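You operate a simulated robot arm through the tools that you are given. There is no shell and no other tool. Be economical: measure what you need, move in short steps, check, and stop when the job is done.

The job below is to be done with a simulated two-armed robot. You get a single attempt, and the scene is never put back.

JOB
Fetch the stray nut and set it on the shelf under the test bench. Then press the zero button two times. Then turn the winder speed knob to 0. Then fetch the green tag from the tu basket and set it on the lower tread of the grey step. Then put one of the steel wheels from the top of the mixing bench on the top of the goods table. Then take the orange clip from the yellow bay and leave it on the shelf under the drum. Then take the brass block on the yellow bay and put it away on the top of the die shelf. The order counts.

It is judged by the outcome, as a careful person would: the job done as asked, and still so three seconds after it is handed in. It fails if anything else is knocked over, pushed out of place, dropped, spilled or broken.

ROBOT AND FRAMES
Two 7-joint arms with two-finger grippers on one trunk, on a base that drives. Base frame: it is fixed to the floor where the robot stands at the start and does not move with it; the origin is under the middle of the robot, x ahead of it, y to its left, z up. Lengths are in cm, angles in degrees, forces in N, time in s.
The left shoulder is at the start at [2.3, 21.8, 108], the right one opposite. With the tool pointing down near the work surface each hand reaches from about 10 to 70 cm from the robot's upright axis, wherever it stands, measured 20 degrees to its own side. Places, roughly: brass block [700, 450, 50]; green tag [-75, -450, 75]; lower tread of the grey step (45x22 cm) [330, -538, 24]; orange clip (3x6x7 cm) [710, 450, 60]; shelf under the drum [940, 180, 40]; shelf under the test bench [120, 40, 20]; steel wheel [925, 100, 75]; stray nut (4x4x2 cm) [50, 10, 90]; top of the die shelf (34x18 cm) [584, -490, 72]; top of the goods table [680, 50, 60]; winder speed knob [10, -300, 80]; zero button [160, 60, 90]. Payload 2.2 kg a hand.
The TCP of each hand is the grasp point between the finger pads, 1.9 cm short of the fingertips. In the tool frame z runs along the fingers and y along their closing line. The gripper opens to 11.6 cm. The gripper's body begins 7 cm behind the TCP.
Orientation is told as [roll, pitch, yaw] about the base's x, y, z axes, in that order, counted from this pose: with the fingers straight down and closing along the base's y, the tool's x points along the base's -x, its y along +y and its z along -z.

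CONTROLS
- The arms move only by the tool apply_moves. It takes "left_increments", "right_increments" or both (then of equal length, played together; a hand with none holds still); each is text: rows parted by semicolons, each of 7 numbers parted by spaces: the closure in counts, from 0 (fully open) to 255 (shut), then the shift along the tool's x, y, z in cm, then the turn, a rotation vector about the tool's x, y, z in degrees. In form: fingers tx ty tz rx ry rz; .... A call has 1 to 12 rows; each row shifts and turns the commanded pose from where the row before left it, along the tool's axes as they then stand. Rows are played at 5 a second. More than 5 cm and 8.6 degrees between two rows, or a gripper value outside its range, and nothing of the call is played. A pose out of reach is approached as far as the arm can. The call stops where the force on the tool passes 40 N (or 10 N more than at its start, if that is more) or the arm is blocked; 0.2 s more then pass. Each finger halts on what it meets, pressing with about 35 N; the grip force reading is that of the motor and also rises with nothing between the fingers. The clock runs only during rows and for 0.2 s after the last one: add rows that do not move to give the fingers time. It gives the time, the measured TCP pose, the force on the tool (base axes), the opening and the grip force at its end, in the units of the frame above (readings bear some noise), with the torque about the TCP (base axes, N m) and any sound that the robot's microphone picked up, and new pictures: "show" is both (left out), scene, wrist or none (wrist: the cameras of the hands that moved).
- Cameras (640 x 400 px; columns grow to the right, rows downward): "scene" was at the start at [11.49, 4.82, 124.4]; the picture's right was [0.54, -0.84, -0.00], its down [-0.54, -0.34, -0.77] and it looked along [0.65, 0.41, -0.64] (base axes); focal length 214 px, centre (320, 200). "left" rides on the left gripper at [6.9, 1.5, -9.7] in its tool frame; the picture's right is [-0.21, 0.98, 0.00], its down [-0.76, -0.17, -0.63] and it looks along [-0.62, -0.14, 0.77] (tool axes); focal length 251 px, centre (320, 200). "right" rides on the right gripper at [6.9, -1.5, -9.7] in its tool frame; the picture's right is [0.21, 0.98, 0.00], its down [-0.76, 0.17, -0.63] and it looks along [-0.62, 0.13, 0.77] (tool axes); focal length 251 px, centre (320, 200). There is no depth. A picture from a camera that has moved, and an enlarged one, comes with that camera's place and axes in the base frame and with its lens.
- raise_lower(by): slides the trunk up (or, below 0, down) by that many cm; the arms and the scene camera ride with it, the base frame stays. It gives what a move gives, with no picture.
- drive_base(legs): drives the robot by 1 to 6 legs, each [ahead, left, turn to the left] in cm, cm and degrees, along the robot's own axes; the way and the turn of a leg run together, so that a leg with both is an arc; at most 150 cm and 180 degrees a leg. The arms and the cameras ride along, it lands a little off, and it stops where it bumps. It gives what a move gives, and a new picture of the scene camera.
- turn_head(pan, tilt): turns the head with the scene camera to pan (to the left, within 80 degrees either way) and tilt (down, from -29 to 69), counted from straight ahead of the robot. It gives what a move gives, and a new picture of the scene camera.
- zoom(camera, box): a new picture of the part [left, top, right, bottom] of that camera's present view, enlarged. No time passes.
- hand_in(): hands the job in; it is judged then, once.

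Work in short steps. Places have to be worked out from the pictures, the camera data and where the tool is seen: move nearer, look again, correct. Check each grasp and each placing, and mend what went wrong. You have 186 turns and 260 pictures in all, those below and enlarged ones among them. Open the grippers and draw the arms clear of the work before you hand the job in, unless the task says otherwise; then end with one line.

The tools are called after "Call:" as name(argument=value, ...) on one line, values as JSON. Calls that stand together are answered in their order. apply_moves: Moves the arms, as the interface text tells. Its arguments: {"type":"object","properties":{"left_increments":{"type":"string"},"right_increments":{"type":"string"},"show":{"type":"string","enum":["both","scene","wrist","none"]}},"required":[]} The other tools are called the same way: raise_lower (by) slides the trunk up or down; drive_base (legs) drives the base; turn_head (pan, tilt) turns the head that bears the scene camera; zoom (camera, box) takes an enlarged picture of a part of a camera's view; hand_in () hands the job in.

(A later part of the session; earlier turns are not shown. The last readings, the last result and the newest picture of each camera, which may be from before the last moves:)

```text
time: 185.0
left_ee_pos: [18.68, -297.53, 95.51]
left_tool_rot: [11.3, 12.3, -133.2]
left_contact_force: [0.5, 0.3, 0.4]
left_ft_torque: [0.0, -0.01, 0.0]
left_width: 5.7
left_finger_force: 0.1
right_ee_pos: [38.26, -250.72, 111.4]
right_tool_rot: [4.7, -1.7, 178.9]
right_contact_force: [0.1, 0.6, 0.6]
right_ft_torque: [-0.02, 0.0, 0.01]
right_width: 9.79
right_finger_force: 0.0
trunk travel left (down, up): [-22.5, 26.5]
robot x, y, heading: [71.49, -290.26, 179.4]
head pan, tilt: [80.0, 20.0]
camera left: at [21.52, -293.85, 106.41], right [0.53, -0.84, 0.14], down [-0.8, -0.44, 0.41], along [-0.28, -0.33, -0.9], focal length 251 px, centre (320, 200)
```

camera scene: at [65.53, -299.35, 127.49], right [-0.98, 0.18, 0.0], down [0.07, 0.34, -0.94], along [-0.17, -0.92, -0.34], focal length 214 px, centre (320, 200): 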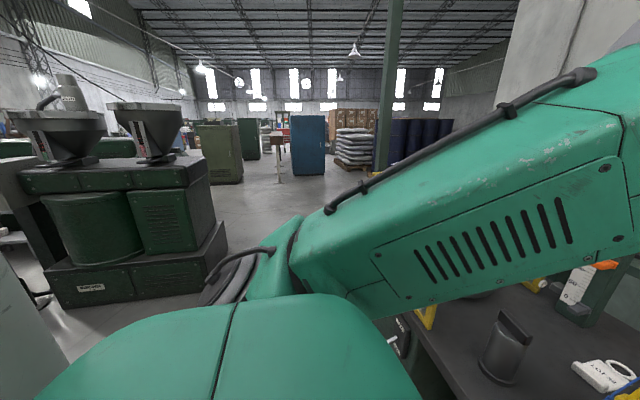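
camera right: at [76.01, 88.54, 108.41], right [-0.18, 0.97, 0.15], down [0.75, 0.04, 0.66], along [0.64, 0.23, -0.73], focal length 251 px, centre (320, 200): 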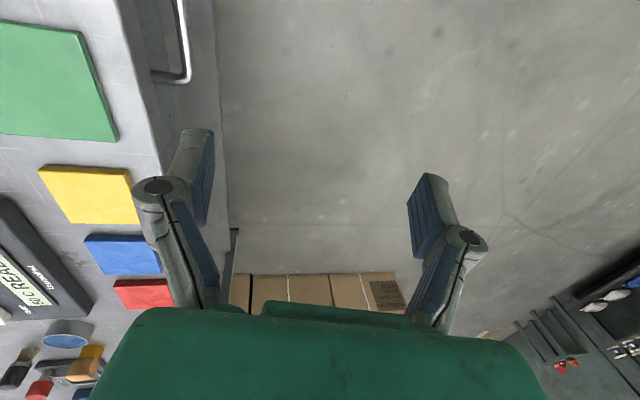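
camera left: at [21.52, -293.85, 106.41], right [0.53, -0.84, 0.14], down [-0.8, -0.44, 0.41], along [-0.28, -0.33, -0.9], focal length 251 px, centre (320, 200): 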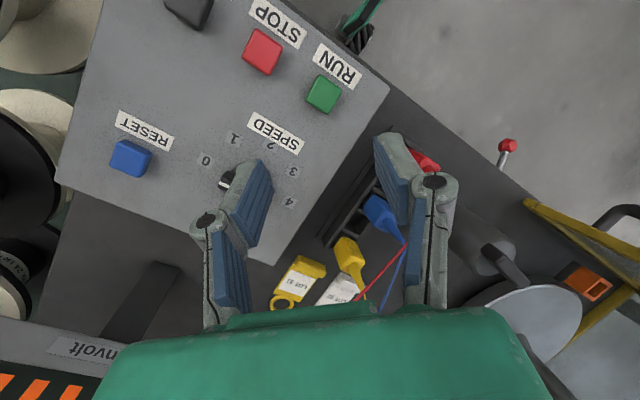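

Unwound. I level the hand, rise and pull back.

Call:
apply_moves(left_increments="130 0 0 -2 5.5 -6 0;130 0 0 -2 5.5 -6 0;130 0 0 -4 0 0 0;130 1 1 -4 0 0 0;130 2.5 2.7 0 0 0 6;130 2.5 2.7 0 0 0 6;130 2.5 2.7 0 0 0 6;130 2 3 0 0 0 6;130 2 3 0 0 0 6;130 2 3 0 0 0 6;130 0 0 0 0 0 0", show="none")

Call:
drive_base(legs=[[-20, 0, 0]])

```text
time: 187.4
left_ee_pos: [38.92, -305.17, 107.41]
left_tool_rot: [-0.1, 0.4, -170.3]
left_contact_force: [0.0, -0.7, 0.4]
left_ft_torque: [0.03, 0.0, 0.02]
left_width: 5.66
left_finger_force: 0.1
right_ee_pos: [38.15, -250.73, 111.38]
right_tool_rot: [4.5, -1.5, 178.8]
right_contact_force: [-0.2, 0.4, -0.2]
right_ft_torque: [0.02, 0.02, 0.0]
right_width: 9.79
right_finger_force: 0.0
trunk travel left (down, up): [-22.5, 26.5]
robot x, y, heading: [71.43, -290.2, 179.5]
head pan, tilt: [80.0, 20.0]
```

```text
time: 189.0
left_ee_pos: [59.1, -305.6, 107.39]
left_tool_rot: [-0.3, 0.3, -170.2]
left_contact_force: [-0.1, -0.7, -0.5]
left_ft_torque: [0.02, 0.03, 0.01]
left_width: 5.69
left_finger_force: 0.0
right_ee_pos: [58.31, -251.27, 111.53]
right_tool_rot: [4.6, -1.7, 178.8]
right_contact_force: [0.5, 0.0, 0.5]
right_ft_torque: [-0.02, -0.02, 0.0]
right_width: 9.78
right_finger_force: 0.1
trunk travel left (down, up): [-22.5, 26.5]
robot x, y, heading: [91.7, -290.39, 179.7]
head pan, tilt: [80.0, 20.0]
camera scene: at [85.75, -299.88, 127.47], right [-0.98, 0.18, 0.0], down [0.06, 0.34, -0.94], along [-0.17, -0.92, -0.34], focal length 214 px, centre (320, 200)
```

scene: 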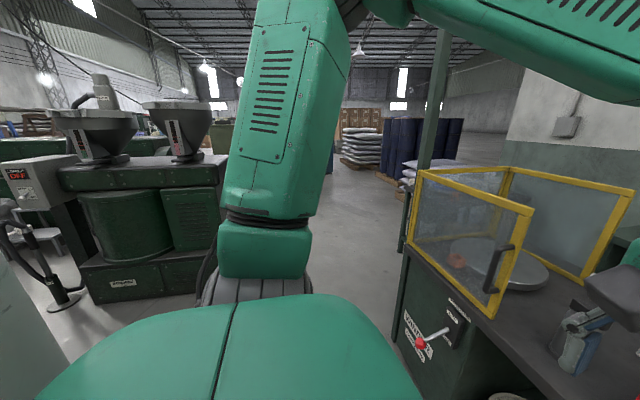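

Next is the green tag. I turn south and drive past the winder to see what stands around [-75, -450].

Call:
drive_base(legs=[[0, 0, 45], [0, 0, 45], [70, 0, 0], [60, 0, 0]])

Call:
turn_head(pan=-70, tilt=25)

```text
time: 199.9
left_ee_pos: [105.37, -451.79, 107.41]
left_tool_rot: [-0.1, 0.3, -80.2]
left_contact_force: [0.1, 0.3, 0.0]
left_ft_torque: [0.0, -0.04, 0.0]
left_width: 5.69
left_finger_force: 0.0
right_ee_pos: [50.98, -452.46, 111.41]
right_tool_rot: [4.6, -1.6, -91.2]
right_contact_force: [0.1, -0.1, -0.5]
right_ft_torque: [0.03, 0.0, 0.0]
right_width: 9.8
right_finger_force: 0.1
trunk travel left (down, up): [-22.5, 26.5]
robot x, y, heading: [90.68, -419.6, -90.5]
head pan, tilt: [80.0, 20.0]
camera scene: at [99.71, -425.3, 127.48], right [-0.18, -0.98, 0.0], down [-0.34, 0.06, -0.94], along [0.92, -0.17, -0.34], focal length 214 px, centre (320, 200)
```

scene: 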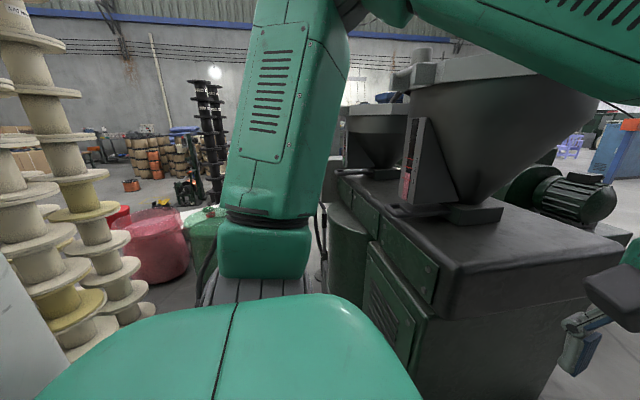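

```text
time: 202.3
left_ee_pos: [105.26, -451.69, 107.45]
left_tool_rot: [-0.2, 0.2, -80.1]
left_contact_force: [0.0, -0.5, 0.0]
left_ft_torque: [0.02, -0.03, -0.01]
left_width: 5.68
left_finger_force: 0.2
right_ee_pos: [50.88, -452.45, 111.39]
right_tool_rot: [4.8, -1.8, -91.2]
right_contact_force: [0.1, 0.5, 0.4]
right_ft_torque: [0.02, 0.01, 0.02]
right_width: 9.76
right_finger_force: 0.0
trunk travel left (down, up): [-22.5, 26.5]
robot x, y, heading: [90.52, -419.61, -90.3]
head pan, tilt: [-70.0, 25.0]
camera scene: at [86.33, -431.86, 126.87], right [-0.89, 0.45, 0.0], down [0.18, 0.36, -0.92], along [-0.42, -0.82, -0.4], focal length 214 px, centre (320, 200)
```

scene: 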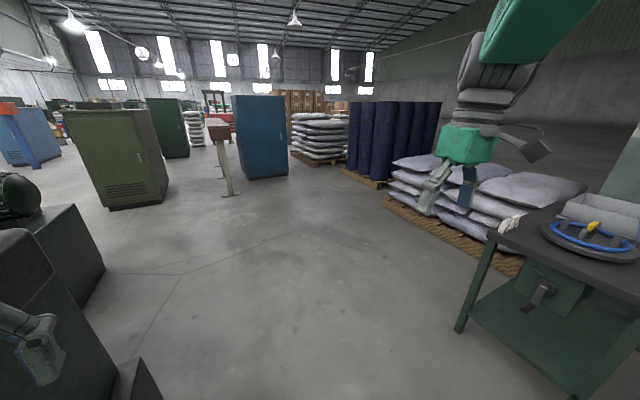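

A green table stands to the west. I turn to face it.

Call:
drive_base(legs=[[0, 0, -45], [0, 0, -45]])

Call:
turn_head(pan=0, tilt=30)

```text
time: 206.8
left_ee_pos: [58.31, -434.54, 107.5]
left_tool_rot: [-0.2, 0.2, -169.9]
left_contact_force: [0.1, -0.3, 0.8]
left_ft_torque: [-0.02, 0.01, -0.02]
left_width: 5.72
left_finger_force: 0.1
right_ee_pos: [57.4, -380.03, 111.37]
right_tool_rot: [4.8, -1.7, 179.0]
right_contact_force: [-0.3, 0.4, -0.8]
right_ft_torque: [0.02, -0.01, -0.01]
right_width: 9.78
right_finger_force: 0.1
trunk travel left (down, up): [-22.5, 26.5]
robot x, y, heading: [90.33, -419.39, 179.8]
head pan, tilt: [-70.0, 25.0]
camera scene: at [78.2, -415.31, 126.85], right [0.45, 0.89, 0.0], down [0.36, -0.18, -0.91], along [-0.82, 0.41, -0.41], focal length 214 px, centre (320, 200)
```

scene: 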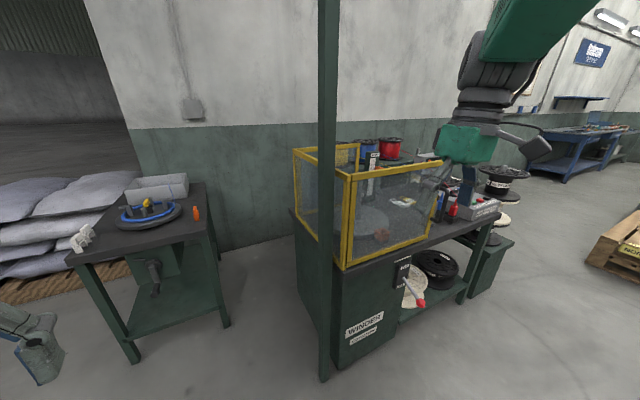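

```text
time: 208.2
left_ee_pos: [58.48, -434.57, 107.56]
left_tool_rot: [-0.2, 0.2, -169.9]
left_contact_force: [0.9, -0.1, -0.4]
left_ft_torque: [0.01, 0.02, 0.04]
left_width: 5.69
left_finger_force: 0.0
right_ee_pos: [57.57, -380.07, 111.37]
right_tool_rot: [4.8, -1.9, 179.1]
right_contact_force: [-0.4, -0.1, 1.3]
right_ft_torque: [0.0, 0.02, 0.02]
right_width: 9.77
right_finger_force: 0.0
trunk travel left (down, up): [-22.5, 26.5]
robot x, y, heading: [90.86, -419.67, 179.8]
head pan, tilt: [0.0, 30.0]
camera scene: at [77.4, -419.43, 125.86], right [0.0, 1.0, 0.0], down [0.5, 0.0, -0.86], along [-0.86, 0.0, -0.5], focal length 214 px, centre (320, 200)
```

scene: 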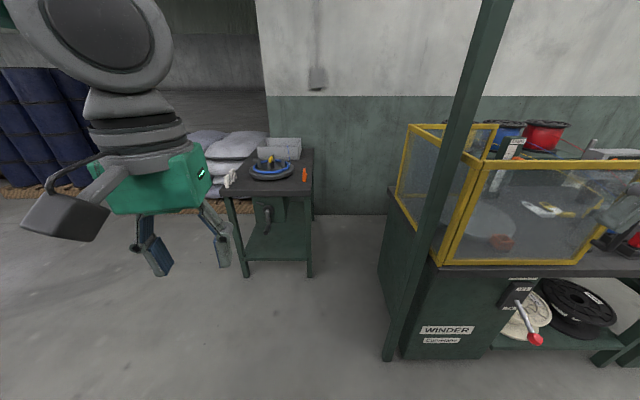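

Call:
zoom(camera="scene", box=[215, 125, 327, 195])

```text
5.71 times, centred on (271, 160) of scene
camera zoom: at [77.4, -419.43, 125.86], right [0.0, 1.0, 0.0], down [0.5, 0.0, -0.86], along [-0.86, 0.0, -0.5], focal length 1226 px, centre (600, 429)
```

zoom: 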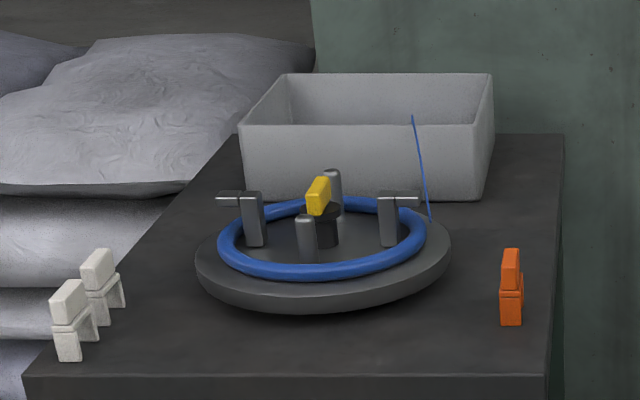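

The grey bin at about x -67…-90, y -462…-435 must be the tu basket. The front is too far to reach over, but the table's south side is free. I drive around: south, west, then face north.

Call:
drive_base(legs=[[0, 0, 45], [0, 0, 45], [105, 0, 0], [0, 0, -90], [80, 0, 0], [78, 0, 0]])

```text
time: 229.3
left_ee_pos: [-101.54, -532.76, 107.6]
left_tool_rot: [-0.2, 0.2, -172.0]
left_contact_force: [0.3, 0.1, 0.6]
left_ft_torque: [0.0, -0.03, -0.01]
left_width: 5.71
left_finger_force: 0.0
right_ee_pos: [-100.61, -478.35, 111.53]
right_tool_rot: [4.8, -1.8, 177.1]
right_contact_force: [0.2, -1.2, 0.3]
right_ft_torque: [0.02, 0.01, 0.0]
right_width: 9.79
right_finger_force: 0.0
trunk travel left (down, up): [-22.5, 26.5]
robot x, y, heading: [-69.17, -519.04, 178.1]
head pan, tilt: [0.0, 30.0]
camera scene: at [-82.19, -518.35, 125.86], right [0.04, 1.0, 0.0], down [0.5, -0.02, -0.86], along [-0.86, 0.03, -0.5], focal length 214 px, centre (320, 200)
```

scene: 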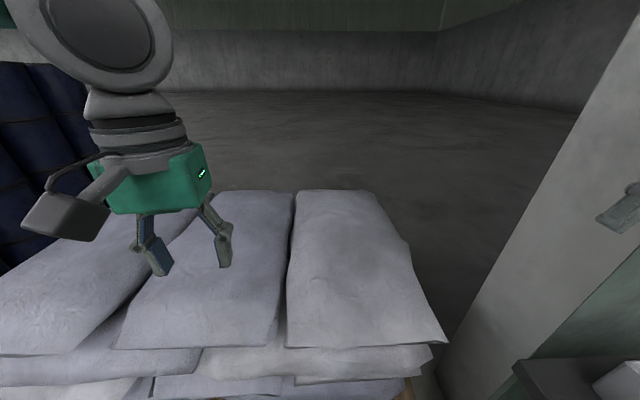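

Now alongside the bags. I turn right to face the table from the south.

Call:
drive_base(legs=[[-4, 0, 0], [0, 0, -45], [0, 0, -43]])

Call:
turn_head(pan=0, tilt=48)

```text
time: 234.2
left_ee_pos: [-79.92, -487.14, 107.66]
left_tool_rot: [-0.3, 0.1, 99.6]
left_contact_force: [0.3, 0.0, -0.1]
left_ft_torque: [-0.01, 0.04, 0.02]
left_width: 5.66
left_finger_force: 0.2
right_ee_pos: [-25.5, -486.55, 111.63]
right_tool_rot: [4.8, -1.9, 88.5]
right_contact_force: [0.4, -0.3, 0.7]
right_ft_torque: [0.01, -0.01, 0.02]
right_width: 9.79
right_finger_force: 0.1
trunk travel left (down, up): [-22.5, 26.5]
robot x, y, heading: [-65.02, -519.08, 89.2]
head pan, tilt: [0.0, 30.0]
camera scene: at [-64.89, -505.83, 125.86], right [1.0, -0.01, 0.0], down [-0.01, -0.5, -0.86], along [0.01, 0.86, -0.5], focal length 214 px, centre (320, 200)
```

scene: 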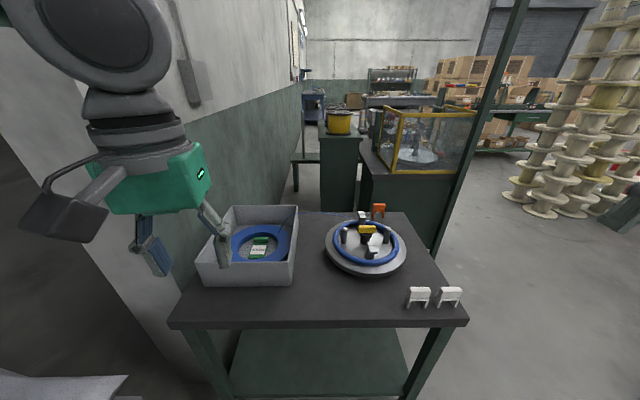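

```text
time: 235.0
left_ee_pos: [-79.72, -487.1, 107.67]
left_tool_rot: [-0.2, -0.1, 99.6]
left_contact_force: [-0.2, 0.0, -0.1]
left_ft_torque: [-0.01, 0.0, 0.0]
left_width: 5.71
left_finger_force: 0.0
right_ee_pos: [-25.25, -486.65, 111.5]
right_tool_rot: [4.9, -1.9, 88.6]
right_contact_force: [0.9, -0.4, -0.3]
right_ft_torque: [0.0, -0.01, -0.03]
right_width: 9.8
right_finger_force: 0.0
trunk travel left (down, up): [-22.5, 26.5]
robot x, y, heading: [-65.2, -519.13, 89.1]
head pan, tilt: [0.0, 48.0]
camera scene: at [-64.87, -507.02, 123.19], right [1.0, -0.01, 0.0], down [-0.01, -0.74, -0.67], along [0.01, 0.67, -0.74], focal length 214 px, centre (320, 200)
```

scene: 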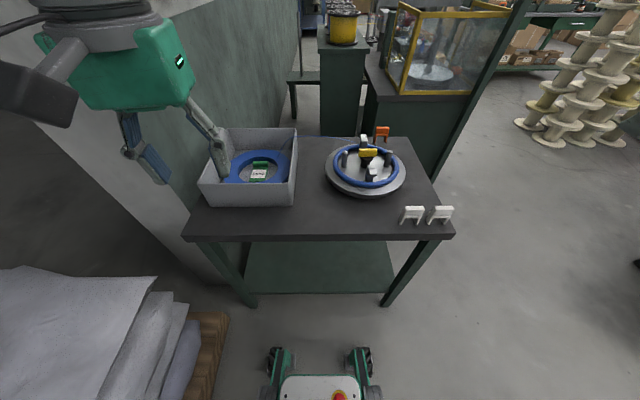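

Call:
zoom(camera="scene", box=[190, 120, 310, 195])

```text
5.33 times, centred on (250, 158) of scene
camera zoom: at [-64.87, -507.02, 123.19], right [1.0, -0.01, 0.0], down [-0.01, -0.74, -0.67], along [0.01, 0.67, -0.74], focal length 1144 px, centre (693, 427)
```

zoom: 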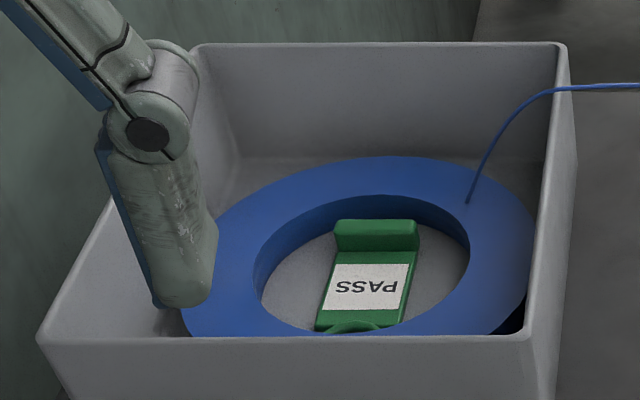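

The green tag lies inside the cable coil, with a raised grip at its north end near [-83.5, -451]. I drive 12 cm closer and bring the left hand above it, open to about 9 cm.

Call:
drive_base(legs=[[12, 0, 0]])

Call:
apply_moves(left_increments="55 -4 0.5 1 0 0 0;55 -4.5 0.5 1 0 0 0;55 -4.5 0.5 1 0 0 0;55 -4.5 0.5 2 0 0 0;55 -4 0 2 0 0 0;55 0 0 0 0 0 0;55 0 0 0 0 0 0", show="wrist")

```text
time: 236.3
left_ee_pos: [-79.64, -475.13, 107.57]
left_tool_rot: [-0.2, 0.1, 99.7]
left_contact_force: [-0.7, -0.1, 0.3]
left_ft_torque: [-0.06, -0.04, -0.01]
left_width: 5.7
left_finger_force: 0.1
right_ee_pos: [-25.32, -474.57, 111.58]
right_tool_rot: [4.9, -2.0, 88.6]
right_contact_force: [0.1, 0.3, -1.1]
right_ft_torque: [-0.03, -0.02, 0.01]
right_width: 9.79
right_finger_force: 0.1
trunk travel left (down, up): [-22.5, 26.5]
robot x, y, heading: [-65.08, -506.82, 89.4]
head pan, tilt: [0.0, 48.0]
camera scene: at [-64.75, -494.96, 123.19], right [1.0, -0.01, 0.0], down [-0.01, -0.74, -0.67], along [0.01, 0.67, -0.74], focal length 214 px, centre (320, 200)
```

scene: 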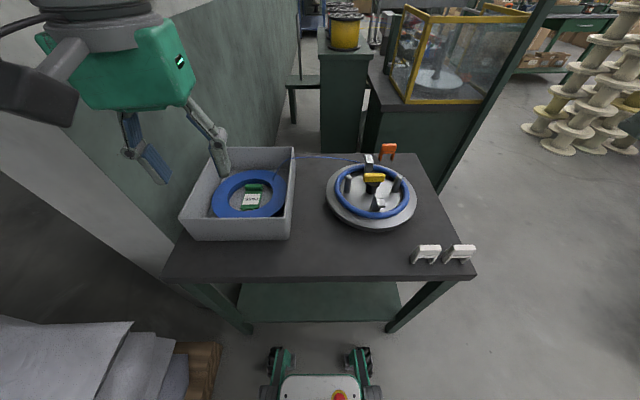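

```text
time: 237.9
left_ee_pos: [-85.22, -454.28, 100.54]
left_tool_rot: [-0.2, 0.0, 99.6]
left_contact_force: [-0.3, 0.1, 0.5]
left_ft_torque: [-0.03, 0.04, 0.02]
left_width: 9.09
left_finger_force: 0.1
right_ee_pos: [-25.26, -474.66, 111.48]
right_tool_rot: [4.8, -2.0, 88.6]
right_contact_force: [-0.2, 0.4, 0.7]
right_ft_torque: [0.01, 0.02, 0.02]
right_width: 9.79
right_finger_force: 0.0
trunk travel left (down, up): [-22.5, 26.5]
robot x, y, heading: [-65.06, -506.77, 89.1]
head pan, tilt: [0.0, 48.0]
camera left: at [-85.65, -461.44, 110.24], right [-1.0, 0.05, 0.0], down [0.03, 0.77, 0.63], along [0.03, 0.63, -0.77], focal length 251 px, centre (320, 200)
```

left: 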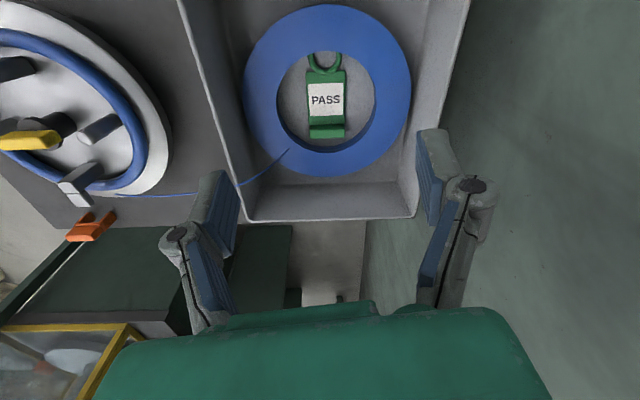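

The two views together put the tag's grip at about [-85.6, -446, 75]. I move over it with a 7 cm opening and descend to z≈88.

Call:
apply_moves(left_increments="97 -3.6 -0.4 1 0 0 0;97 -3.7 -0.4 2 0 0 0;97 0 0 3 0 0 0;97 0 0 3 0 0 0;97 0 0 3 0 0 0;97 0 0 0 0 0 0", show="wrist")

```text
time: 239.3
left_ee_pos: [-85.69, -446.97, 88.84]
left_tool_rot: [-0.2, -0.1, 99.6]
left_contact_force: [0.6, 0.2, -0.5]
left_ft_torque: [0.01, 0.0, 0.03]
left_width: 7.22
left_finger_force: 0.1
right_ee_pos: [-25.24, -474.76, 111.66]
right_tool_rot: [4.9, -2.1, 88.6]
right_contact_force: [0.0, 0.3, 0.2]
right_ft_torque: [0.01, -0.03, -0.01]
right_width: 9.79
right_finger_force: 0.1
trunk travel left (down, up): [-22.5, 26.5]
robot x, y, heading: [-64.97, -506.74, 89.3]
head pan, tilt: [0.0, 48.0]
camera left: at [-86.07, -454.15, 98.36], right [-1.0, 0.05, 0.0], down [0.03, 0.77, 0.63], along [0.03, 0.63, -0.77], focal length 251 px, centre (320, 200)
```

left: 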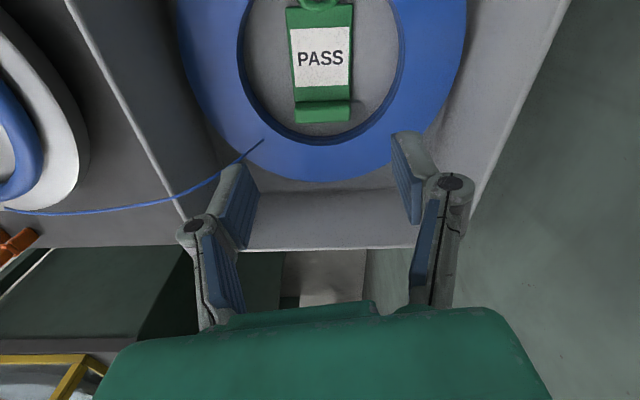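

Consistent: grip at [-85.9, -446.2, 75.5]. I descend 9 cm.

Call:
apply_moves(left_increments="97 -0.5 0.1 3 0 0 0;97 0 0 3 0 0 0;97 0 0 2 0 0 0;97 0 0 1 0 0 0;97 0 0 0 0 0 0", show="wrist")

```text
time: 240.5
left_ee_pos: [-85.85, -446.43, 79.68]
left_tool_rot: [-0.3, 0.1, 99.8]
left_contact_force: [-1.1, 0.3, -0.9]
left_ft_torque: [0.01, 0.02, -0.01]
left_width: 7.18
left_finger_force: 0.0
right_ee_pos: [-25.24, -474.66, 111.6]
right_tool_rot: [4.9, -2.1, 88.6]
right_contact_force: [0.0, 0.0, -0.1]
right_ft_torque: [0.02, 0.0, 0.01]
right_width: 9.75
right_finger_force: 0.0
trunk travel left (down, up): [-22.5, 26.5]
robot x, y, heading: [-64.83, -506.96, 89.6]
head pan, tilt: [0.0, 48.0]
camera left: at [-86.25, -453.64, 89.3], right [-1.0, 0.05, 0.0], down [0.03, 0.77, 0.63], along [0.03, 0.63, -0.77], focal length 251 px, centre (320, 200)
```

left: 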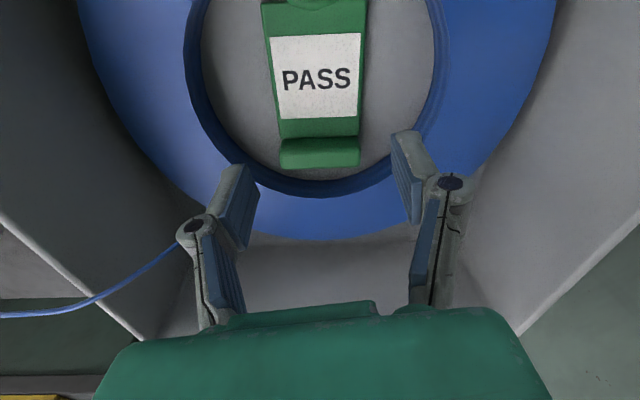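

The fingers come close to the coil's inner edge, so I shift 1 cm south, narrow slightly and continue down.

Call:
apply_moves(left_increments="110 1 0 0 0 0 0;110 0 0 1 0 0 0;110 0 0 0.8 0 0 0;110 0 0 0 0 0 0", show="wrist")

```text
time: 241.5
left_ee_pos: [-85.66, -447.47, 77.93]
left_tool_rot: [-0.2, 0.0, 99.7]
left_contact_force: [-0.1, -0.1, -0.5]
left_ft_torque: [0.01, 0.03, -0.03]
left_width: 6.6
left_finger_force: 0.1
right_ee_pos: [-25.14, -474.72, 111.51]
right_tool_rot: [5.0, -2.2, 88.6]
right_contact_force: [0.3, 0.0, 0.2]
right_ft_torque: [-0.03, 0.0, -0.02]
right_width: 9.77
right_finger_force: 0.0
trunk travel left (down, up): [-22.5, 26.5]
robot x, y, heading: [-65.02, -507.14, 89.4]
head pan, tilt: [0.0, 48.0]
camera left: at [-86.01, -454.65, 87.53], right [-1.0, 0.05, 0.0], down [0.03, 0.77, 0.63], along [0.03, 0.63, -0.77], focal length 251 px, centre (320, 200)
```

left: 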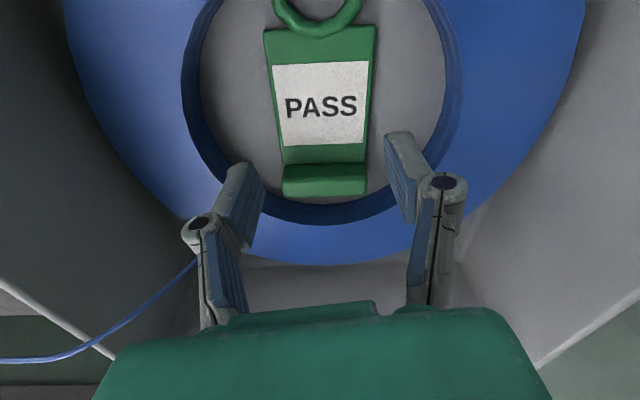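

Both tips are inside the hole. I go down another 1.5 cm and check.

Call:
apply_moves(left_increments="110 0 0 0.8 0 0 0;110 0 0 0.6 0 0 0;110 0 0 0 0 0 0", show="wrist")

```text
time: 242.3
left_ee_pos: [-85.58, -447.36, 76.61]
left_tool_rot: [-0.1, 0.0, 99.7]
left_contact_force: [-0.8, -0.5, 0.5]
left_ft_torque: [0.01, 0.0, 0.02]
left_width: 6.61
left_finger_force: 0.0
right_ee_pos: [-25.21, -474.61, 111.51]
right_tool_rot: [4.9, -2.1, 88.6]
right_contact_force: [0.6, 0.9, -0.2]
right_ft_torque: [0.01, -0.02, -0.01]
right_width: 9.78
right_finger_force: 0.1
trunk travel left (down, up): [-22.5, 26.5]
robot x, y, heading: [-64.79, -506.68, 89.5]
head pan, tilt: [0.0, 48.0]
camera left: at [-86.03, -454.57, 86.17], right [-1.0, 0.05, 0.0], down [0.03, 0.77, 0.63], along [0.03, 0.63, -0.77], focal length 251 px, centre (320, 200)
```

left: 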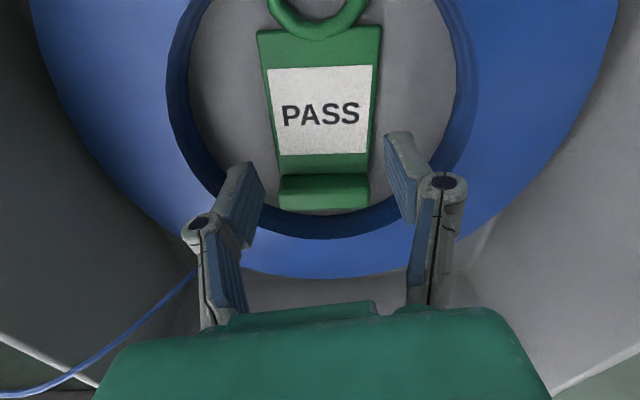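

Centred on the tag grip. I lower 0.8 cm and close.

Call:
apply_moves(left_increments="110 0 0 0.4 0 0 0;110 0 0 0.4 0 0 0;135 0 0 0 0 0 0;160 0 0 0 0 0 0;200 0 0 0 0 0 0;200 0 0 0 0 0 0", show="wrist")

```text
time: 243.7
left_ee_pos: [-85.52, -447.64, 75.6]
left_tool_rot: [-0.2, 0.0, 99.6]
left_contact_force: [0.2, 0.2, -0.1]
left_ft_torque: [0.02, -0.02, -0.02]
left_width: 2.5
left_finger_force: 0.0
right_ee_pos: [-25.23, -474.68, 111.64]
right_tool_rot: [4.9, -2.1, 88.5]
right_contact_force: [-0.2, 0.7, -0.7]
right_ft_torque: [-0.03, -0.01, -0.01]
right_width: 9.77
right_finger_force: 0.0
trunk travel left (down, up): [-22.5, 26.5]
robot x, y, heading: [-65.1, -506.85, 89.5]
head pan, tilt: [0.0, 48.0]
camera left: at [-86.02, -454.63, 85.3], right [-1.0, 0.05, 0.0], down [0.03, 0.77, 0.63], along [0.03, 0.63, -0.77], focal length 251 px, centre (320, 200)
```

left: 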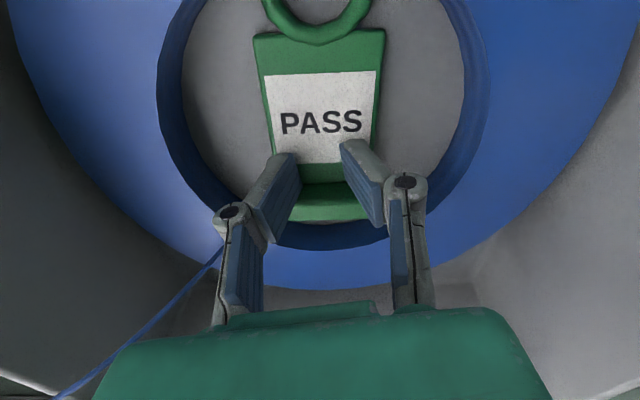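

The fingers closed above the tag without touching it, so it lies lower. I reopen and go down until nearly at the floor of the bin.

Call:
apply_moves(left_increments="110 0 0 -0.3 0 0 0;110 0 0 0 0 0 0;110 0 0 1 0 0 0;110 0 0 0.7 0 0 0;110 0 0 0.5 0 0 0;110 0 0 0 0 0 0", show="wrist")

```text
time: 244.9
left_ee_pos: [-85.74, -447.29, 74.77]
left_tool_rot: [-0.1, -0.4, 99.9]
left_contact_force: [-1.1, -11.3, 24.4]
left_ft_torque: [-0.13, 0.66, 0.2]
left_width: 5.38
left_finger_force: 44.9
right_ee_pos: [-24.97, -474.89, 111.71]
right_tool_rot: [5.0, -2.2, 88.6]
right_contact_force: [0.0, 0.5, -0.7]
right_ft_torque: [-0.01, 0.05, -0.03]
right_width: 9.77
right_finger_force: 0.0
trunk travel left (down, up): [-22.5, 26.5]
robot x, y, heading: [-64.79, -506.91, 89.6]
head pan, tilt: [0.0, 48.0]
stopped in row 6 (left hand): the force on the tool passed its limit at 49 N (the readings are from after the stop); the commanded pose is now the measured one
camera left: at [-86.09, -454.61, 84.26], right [-1.0, 0.05, 0.0], down [0.04, 0.77, 0.64], along [0.03, 0.64, -0.77], focal length 251 px, centre (320, 200)
```

left: 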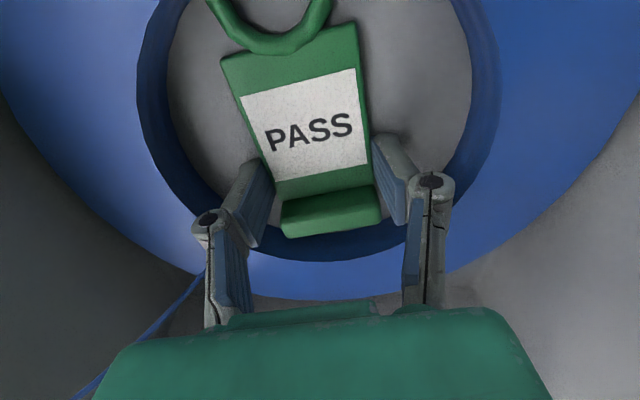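

The tips reached the bin floor and the tag turned slightly. I raise 0.4 cm, open a bit more, then close on the tag.

Call:
apply_moves(left_increments="110 0 0 -0.4 0 0 0;105 0 0 0 0 0 0;105 0 0 0 0 0 0", show="wrist")

```text
time: 245.7
left_ee_pos: [-85.82, -447.34, 74.69]
left_tool_rot: [-0.3, -0.4, 99.8]
left_contact_force: [0.2, 0.7, -0.2]
left_ft_torque: [0.03, 0.03, 0.01]
left_width: 6.8
left_finger_force: 0.1
right_ee_pos: [-25.25, -474.83, 111.57]
right_tool_rot: [4.9, -1.8, 88.5]
right_contact_force: [-0.3, 0.1, -0.1]
right_ft_torque: [-0.02, 0.01, 0.02]
right_width: 9.8
right_finger_force: 0.1
trunk travel left (down, up): [-22.5, 26.5]
robot x, y, heading: [-64.67, -506.86, 89.2]
head pan, tilt: [0.0, 48.0]
camera left: at [-86.17, -454.54, 84.31], right [-1.0, 0.05, 0.0], down [0.03, 0.77, 0.64], along [0.03, 0.64, -0.77], focal length 251 px, centre (320, 200)
```

left: 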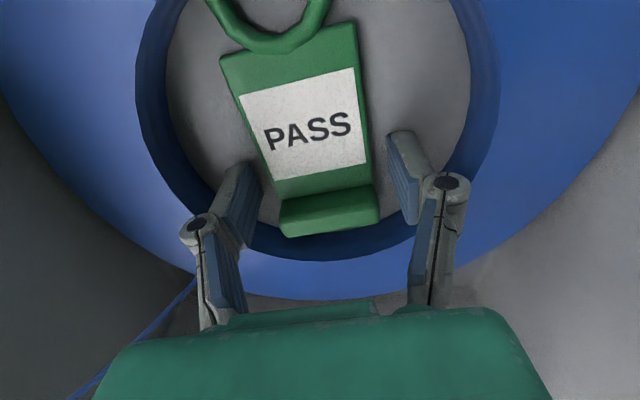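

I rotate the hand about 11° to match the tag and close.

Call:
apply_moves(left_increments="105 0 0 0 0 0 -5.5;105 0 0 0 0 0 -5.5;125 0 0 0.2 0 0 0;145 0 0 0 0 0 0;165 0 0 0 0 0 0;190 0 0 0 0 0 0;190 0 0 0 0 0 0", show="wrist")

```text
time: 247.3
left_ee_pos: [-85.82, -447.25, 74.67]
left_tool_rot: [-0.3, -0.5, 110.6]
left_contact_force: [-2.5, -0.5, 14.1]
left_ft_torque: [-0.41, 0.31, 0.02]
left_width: 5.32
left_finger_force: 35.1
right_ee_pos: [-25.21, -474.96, 111.49]
right_tool_rot: [4.9, -2.1, 88.6]
right_contact_force: [0.7, 0.0, -0.3]
right_ft_torque: [-0.02, 0.01, 0.02]
right_width: 9.79
right_finger_force: 0.1
trunk travel left (down, up): [-22.5, 26.5]
robot x, y, heading: [-64.83, -506.72, 89.1]
head pan, tilt: [0.0, 48.0]
camera left: at [-84.8, -454.53, 84.27], right [-0.99, -0.15, 0.0], down [-0.11, 0.76, 0.64], along [-0.09, 0.63, -0.77], focal length 251 px, centre (320, 200)
```

left: 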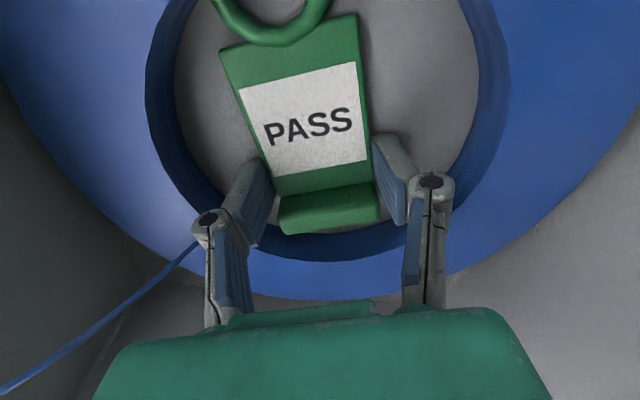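

Gripped at 5.3 cm with firm force. I lift gently and check.

Call:
apply_moves(left_increments="190 0 0 -0.8 0 0 0;190 0 0 -1.2 0 0 0;190 0 0 -2 0 0 0;190 0 0 -3 0 0 0;190 0 0 0 0 0 0", show="wrist")

```text
time: 248.5
left_ee_pos: [-85.65, -447.46, 81.56]
left_tool_rot: [-0.2, -0.3, 110.8]
left_contact_force: [0.2, 0.0, -0.9]
left_ft_torque: [0.01, -0.01, -0.03]
left_width: 5.36
left_finger_force: 35.0
right_ee_pos: [-25.2, -474.73, 111.43]
right_tool_rot: [4.9, -1.9, 88.6]
right_contact_force: [0.2, 0.4, -0.2]
right_ft_torque: [-0.02, 0.03, -0.01]
right_width: 9.75
right_finger_force: 0.0
trunk travel left (down, up): [-22.5, 26.5]
robot x, y, heading: [-64.8, -506.76, 89.5]
head pan, tilt: [0.0, 48.0]
camera left: at [-84.77, -454.58, 91.16], right [-0.99, -0.14, 0.0], down [-0.11, 0.76, 0.64], along [-0.09, 0.63, -0.77], focal length 251 px, centre (320, 200)
```

left: 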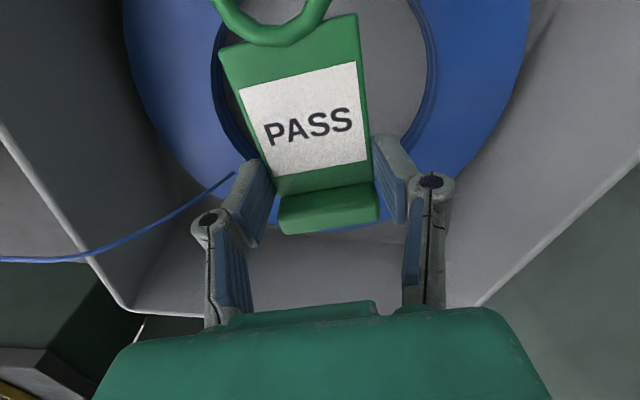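

The tag is held. I lift it out above the bin and draw it back toward the robot.

Call:
apply_moves(left_increments="200 0 0 -4.5 0 0 0;200 0 0 -4.5 0 0 0;200 0 0 -4.5 0 0 0;200 0 0 -4.5 0 0 0;200 0 0 -4.5 0 0 0;200 4.5 1 -1 0 0 0;200 4.5 1 0 0 0 0;200 4.5 1 0 0 0 0;200 4.5 1 0 0 0 0;200 4.5 1 0 0 0 0;200 0 0 0 0 0 0", show="wrist")

Call:
drive_base(legs=[[-22, 0, 0], [0, 0, -45], [0, 0, -45], [60, 0, 0], [60, 0, 0]])

```text
time: 250.9
left_ee_pos: [-82.83, -470.52, 104.86]
left_tool_rot: [-0.4, -0.2, 110.7]
left_contact_force: [-0.7, -0.2, -0.9]
left_ft_torque: [-0.04, -0.01, 0.01]
left_width: 5.35
left_finger_force: 35.3
right_ee_pos: [-25.69, -474.85, 111.85]
right_tool_rot: [4.6, -2.1, 88.7]
right_contact_force: [0.0, -1.2, 0.2]
right_ft_torque: [0.0, -0.02, 0.01]
right_width: 9.78
right_finger_force: 0.0
trunk travel left (down, up): [-22.5, 26.5]
robot x, y, heading: [-65.18, -507.07, 89.6]
head pan, tilt: [0.0, 48.0]
camera left: at [-81.94, -477.63, 114.44], right [-0.99, -0.15, -0.01], down [-0.12, 0.76, 0.64], along [-0.09, 0.63, -0.77], focal length 251 px, centre (320, 200)
```

left: 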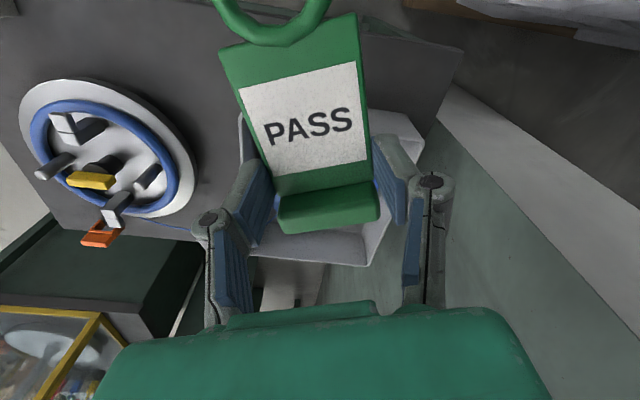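

```text
time: 262.7
left_ee_pos: [91.91, -511.71, 105.01]
left_tool_rot: [-0.3, -0.4, 21.3]
left_contact_force: [0.3, 0.0, 0.0]
left_ft_torque: [-0.03, 0.0, -0.03]
left_width: 5.38
left_finger_force: 34.9
right_ee_pos: [88.1, -568.8, 111.74]
right_tool_rot: [5.0, -2.1, -0.9]
right_contact_force: [0.2, 0.2, 0.3]
right_ft_torque: [-0.04, 0.02, -0.01]
right_width: 9.79
right_finger_force: 0.0
trunk travel left (down, up): [-22.5, 26.5]
robot x, y, heading: [55.45, -529.06, 0.1]
head pan, tilt: [0.0, 48.0]
camera scene: at [67.67, -529.55, 123.18], right [0.0, -1.0, 0.0], down [-0.74, 0.0, -0.67], along [0.67, 0.0, -0.74], focal length 214 px, centre (320, 200)
```

scene: 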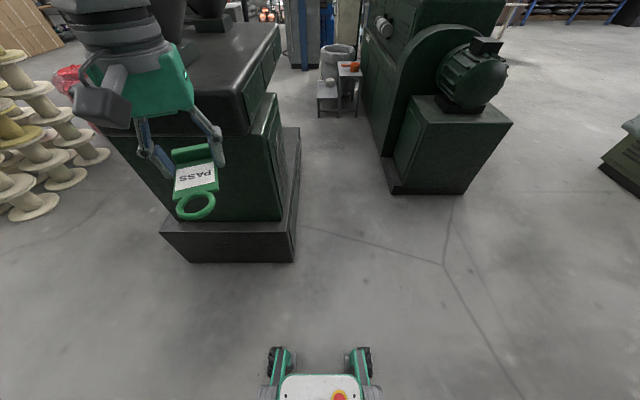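

The two-tread grey step is visible at the end of the passage between the machines. I zoom in on it.

Call:
zoom(camera="scene", box=[270, 0, 430, 100])

Call:
turn_head(pan=0, tilt=15)

```text
4.00 times, centred on (350, 50) of scene
camera zoom: at [67.67, -529.55, 123.18], right [0.0, -1.0, 0.0], down [-0.74, 0.0, -0.67], along [0.67, 0.0, -0.74], focal length 858 px, centre (200, 800)
```

zoom: 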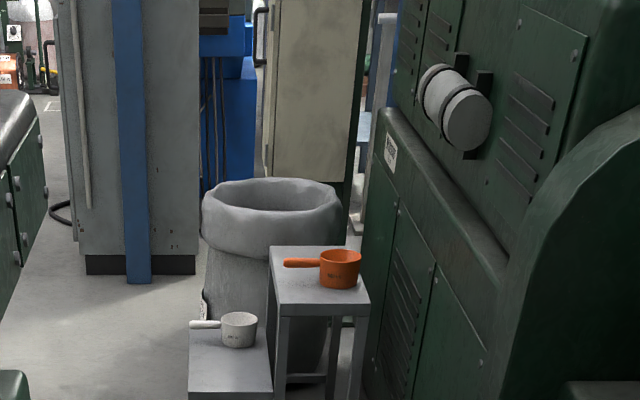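

```text
time: 263.7
left_ee_pos: [91.6, -511.7, 104.94]
left_tool_rot: [-0.4, -0.4, 21.2]
left_contact_force: [0.3, 0.4, -0.3]
left_ft_torque: [-0.04, 0.01, 0.0]
left_width: 5.39
left_finger_force: 35.6
right_ee_pos: [87.8, -568.81, 111.64]
right_tool_rot: [4.9, -2.0, -0.9]
right_contact_force: [-0.9, 0.5, 0.9]
right_ft_torque: [-0.02, 0.0, -0.01]
right_width: 9.77
right_finger_force: 0.2
trunk travel left (down, up): [-22.5, 26.5]
robot x, y, heading: [55.63, -529.36, -0.2]
head pan, tilt: [0.0, 15.0]
camera scene: at [69.14, -529.54, 128.27], right [0.0, -1.0, 0.0], down [-0.26, 0.0, -0.97], along [0.97, 0.0, -0.26], focal length 214 px, centre (320, 200)
```

scene: 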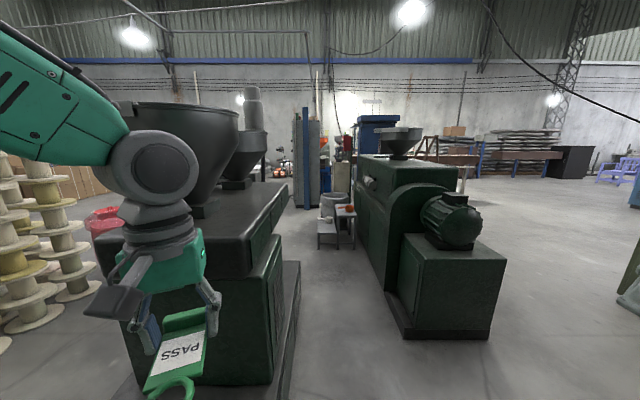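

A white ladle stands on the lower tread, so the tag must go beside it. The passage is narrow for the arms; I look to the right to check the way around the south machine.

Call:
turn_head(pan=-60, tilt=20)

Call:
turn_head(pan=60, tilt=20)

```text
time: 265.0
left_ee_pos: [91.79, -511.72, 104.97]
left_tool_rot: [-0.3, -0.4, 21.2]
left_contact_force: [-0.3, -0.3, -0.3]
left_ft_torque: [0.02, -0.04, -0.01]
left_width: 5.37
left_finger_force: 35.1
right_ee_pos: [87.91, -568.94, 111.54]
right_tool_rot: [5.1, -2.0, -0.9]
right_contact_force: [-0.2, 0.2, -1.0]
right_ft_torque: [-0.05, 0.05, -0.01]
right_width: 9.77
right_finger_force: 0.1
trunk travel left (down, up): [-22.5, 26.5]
robot x, y, heading: [55.51, -529.29, 0.0]
head pan, tilt: [-60.0, 20.0]
camera scene: at [68.05, -533.86, 127.89], right [-0.46, -0.89, 0.0], down [-0.27, 0.14, -0.95], along [0.84, -0.44, -0.3], focal length 214 px, centre (320, 200)
```

scene: 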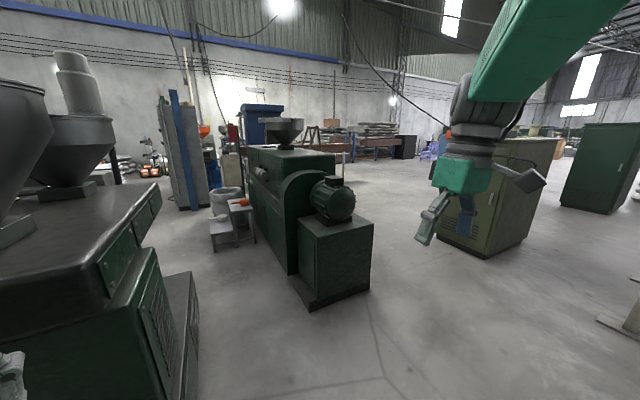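

```text
time: 267.0
left_ee_pos: [91.72, -511.7, 104.96]
left_tool_rot: [-0.3, -0.3, 21.2]
left_contact_force: [0.4, 0.6, -0.1]
left_ft_torque: [-0.03, 0.0, -0.02]
left_width: 5.39
left_finger_force: 34.6
right_ee_pos: [87.9, -568.94, 111.56]
right_tool_rot: [4.9, -2.0, -0.9]
right_contact_force: [1.1, 0.6, -0.9]
right_ft_torque: [0.01, 0.01, -0.01]
right_width: 9.76
right_finger_force: 0.0
trunk travel left (down, up): [-22.5, 26.5]
robot x, y, heading: [55.45, -529.3, -0.0]
head pan, tilt: [60.0, 20.0]
camera scene: at [64.46, -521.46, 127.48], right [0.86, -0.5, 0.0], down [-0.17, -0.3, -0.94], along [0.47, 0.81, -0.34], focal length 214 px, centre (320, 200)
```

scene: 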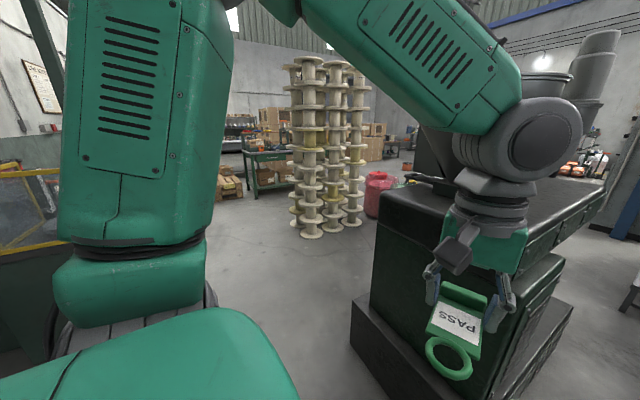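

The passage is 71 cm wide, so I extend both arms forward to pull the elbows in; then I can drive through it.

Call:
apply_moves(left_increments="200 -2.5 -2.4 0 0 0 0;200 -2.5 -2.4 0 0 0 0;200 -2.5 -2.4 0 0 0 0;200 -2.5 -2.4 0 0 0 0;200 -2.5 -2.4 0 0 0 0;200 -2.5 -2.4 0 0 0 0;200 -2.1 -2.4 0 0 0 0;200 0 0 0 0 0 0", right_increments="150 -3.5 3.1 0 0.8 0 0;150 -3.5 3.1 0 0.8 0 0;150 -3.5 3.1 0 0.8 0 0;150 -3.5 3.1 0 0.8 0 0;150 -3.5 3.1 0 0.8 0 0;150 -3.5 3.1 0 0.8 0 0;150 -3.5 3.1 0 0 0 0;150 0 0 0 0 0 0", show="none")

Call:
turn_head(pan=0, tilt=25)

Call:
turn_head(pan=75, tilt=5)

```text
time: 268.8
left_ee_pos: [113.61, -520.98, 105.51]
left_tool_rot: [-0.4, -0.6, 21.2]
left_contact_force: [0.6, 0.4, 0.4]
left_ft_torque: [0.02, -0.07, 0.0]
left_width: 5.36
left_finger_force: 34.9
right_ee_pos: [112.43, -547.6, 113.75]
right_tool_rot: [0.1, -2.4, -0.9]
right_contact_force: [-0.8, -0.7, 0.3]
right_ft_torque: [0.0, -0.02, -0.06]
right_width: 4.78
right_finger_force: 0.1
trunk travel left (down, up): [-22.5, 26.5]
robot x, y, heading: [55.66, -529.6, -0.2]
head pan, tilt: [60.0, 20.0]
```

```text
time: 270.1
left_ee_pos: [113.78, -521.14, 105.14]
left_tool_rot: [-0.4, -0.3, 21.2]
left_contact_force: [-0.1, -0.2, -0.7]
left_ft_torque: [0.01, -0.01, -0.01]
left_width: 5.36
left_finger_force: 34.8
right_ee_pos: [112.69, -547.67, 113.49]
right_tool_rot: [0.1, -2.2, -0.9]
right_contact_force: [0.4, 0.8, -0.6]
right_ft_torque: [0.02, -0.03, 0.01]
right_width: 4.78
right_finger_force: 0.0
trunk travel left (down, up): [-22.5, 26.5]
robot x, y, heading: [55.81, -529.41, -0.1]
head pan, tilt: [0.0, 25.0]
camera scene: at [69.28, -529.56, 126.63], right [0.0, -1.0, 0.0], down [-0.43, 0.0, -0.9], along [0.9, 0.0, -0.43], focal length 214 px, centre (320, 200)
```

scene: 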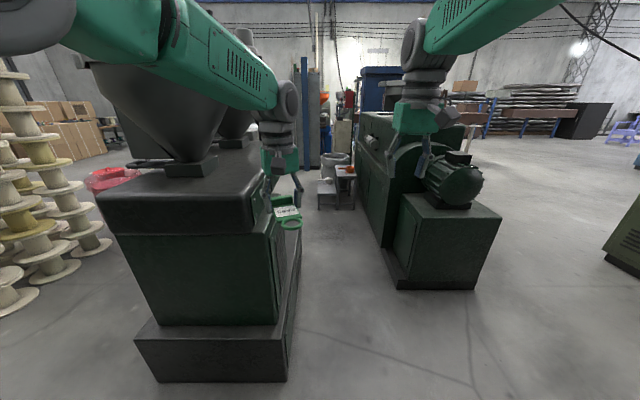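

```text
time: 271.6
left_ee_pos: [113.86, -521.13, 105.19]
left_tool_rot: [-0.2, -0.4, 21.1]
left_contact_force: [0.0, -0.1, 0.3]
left_ft_torque: [0.0, -0.02, -0.02]
left_width: 5.4
left_finger_force: 35.5
right_ee_pos: [112.79, -547.63, 113.67]
right_tool_rot: [0.0, -2.2, -1.0]
right_contact_force: [0.0, -0.2, 0.3]
right_ft_torque: [0.0, 0.02, 0.01]
right_width: 4.8
right_finger_force: 0.0
trunk travel left (down, up): [-22.5, 26.5]
robot x, y, heading: [55.76, -529.57, 0.1]
head pan, tilt: [75.0, 5.0]
camera scene: at [62.46, -520.68, 129.9], right [0.97, -0.26, 0.0], down [-0.03, -0.08, -1.0], along [0.26, 0.96, -0.09], focal length 214 px, centre (320, 200)
```

scene: 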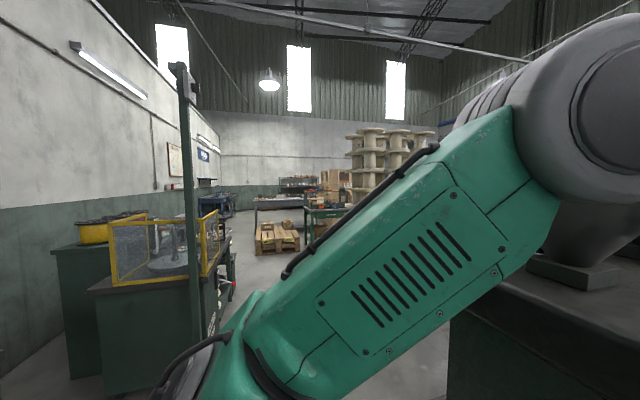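

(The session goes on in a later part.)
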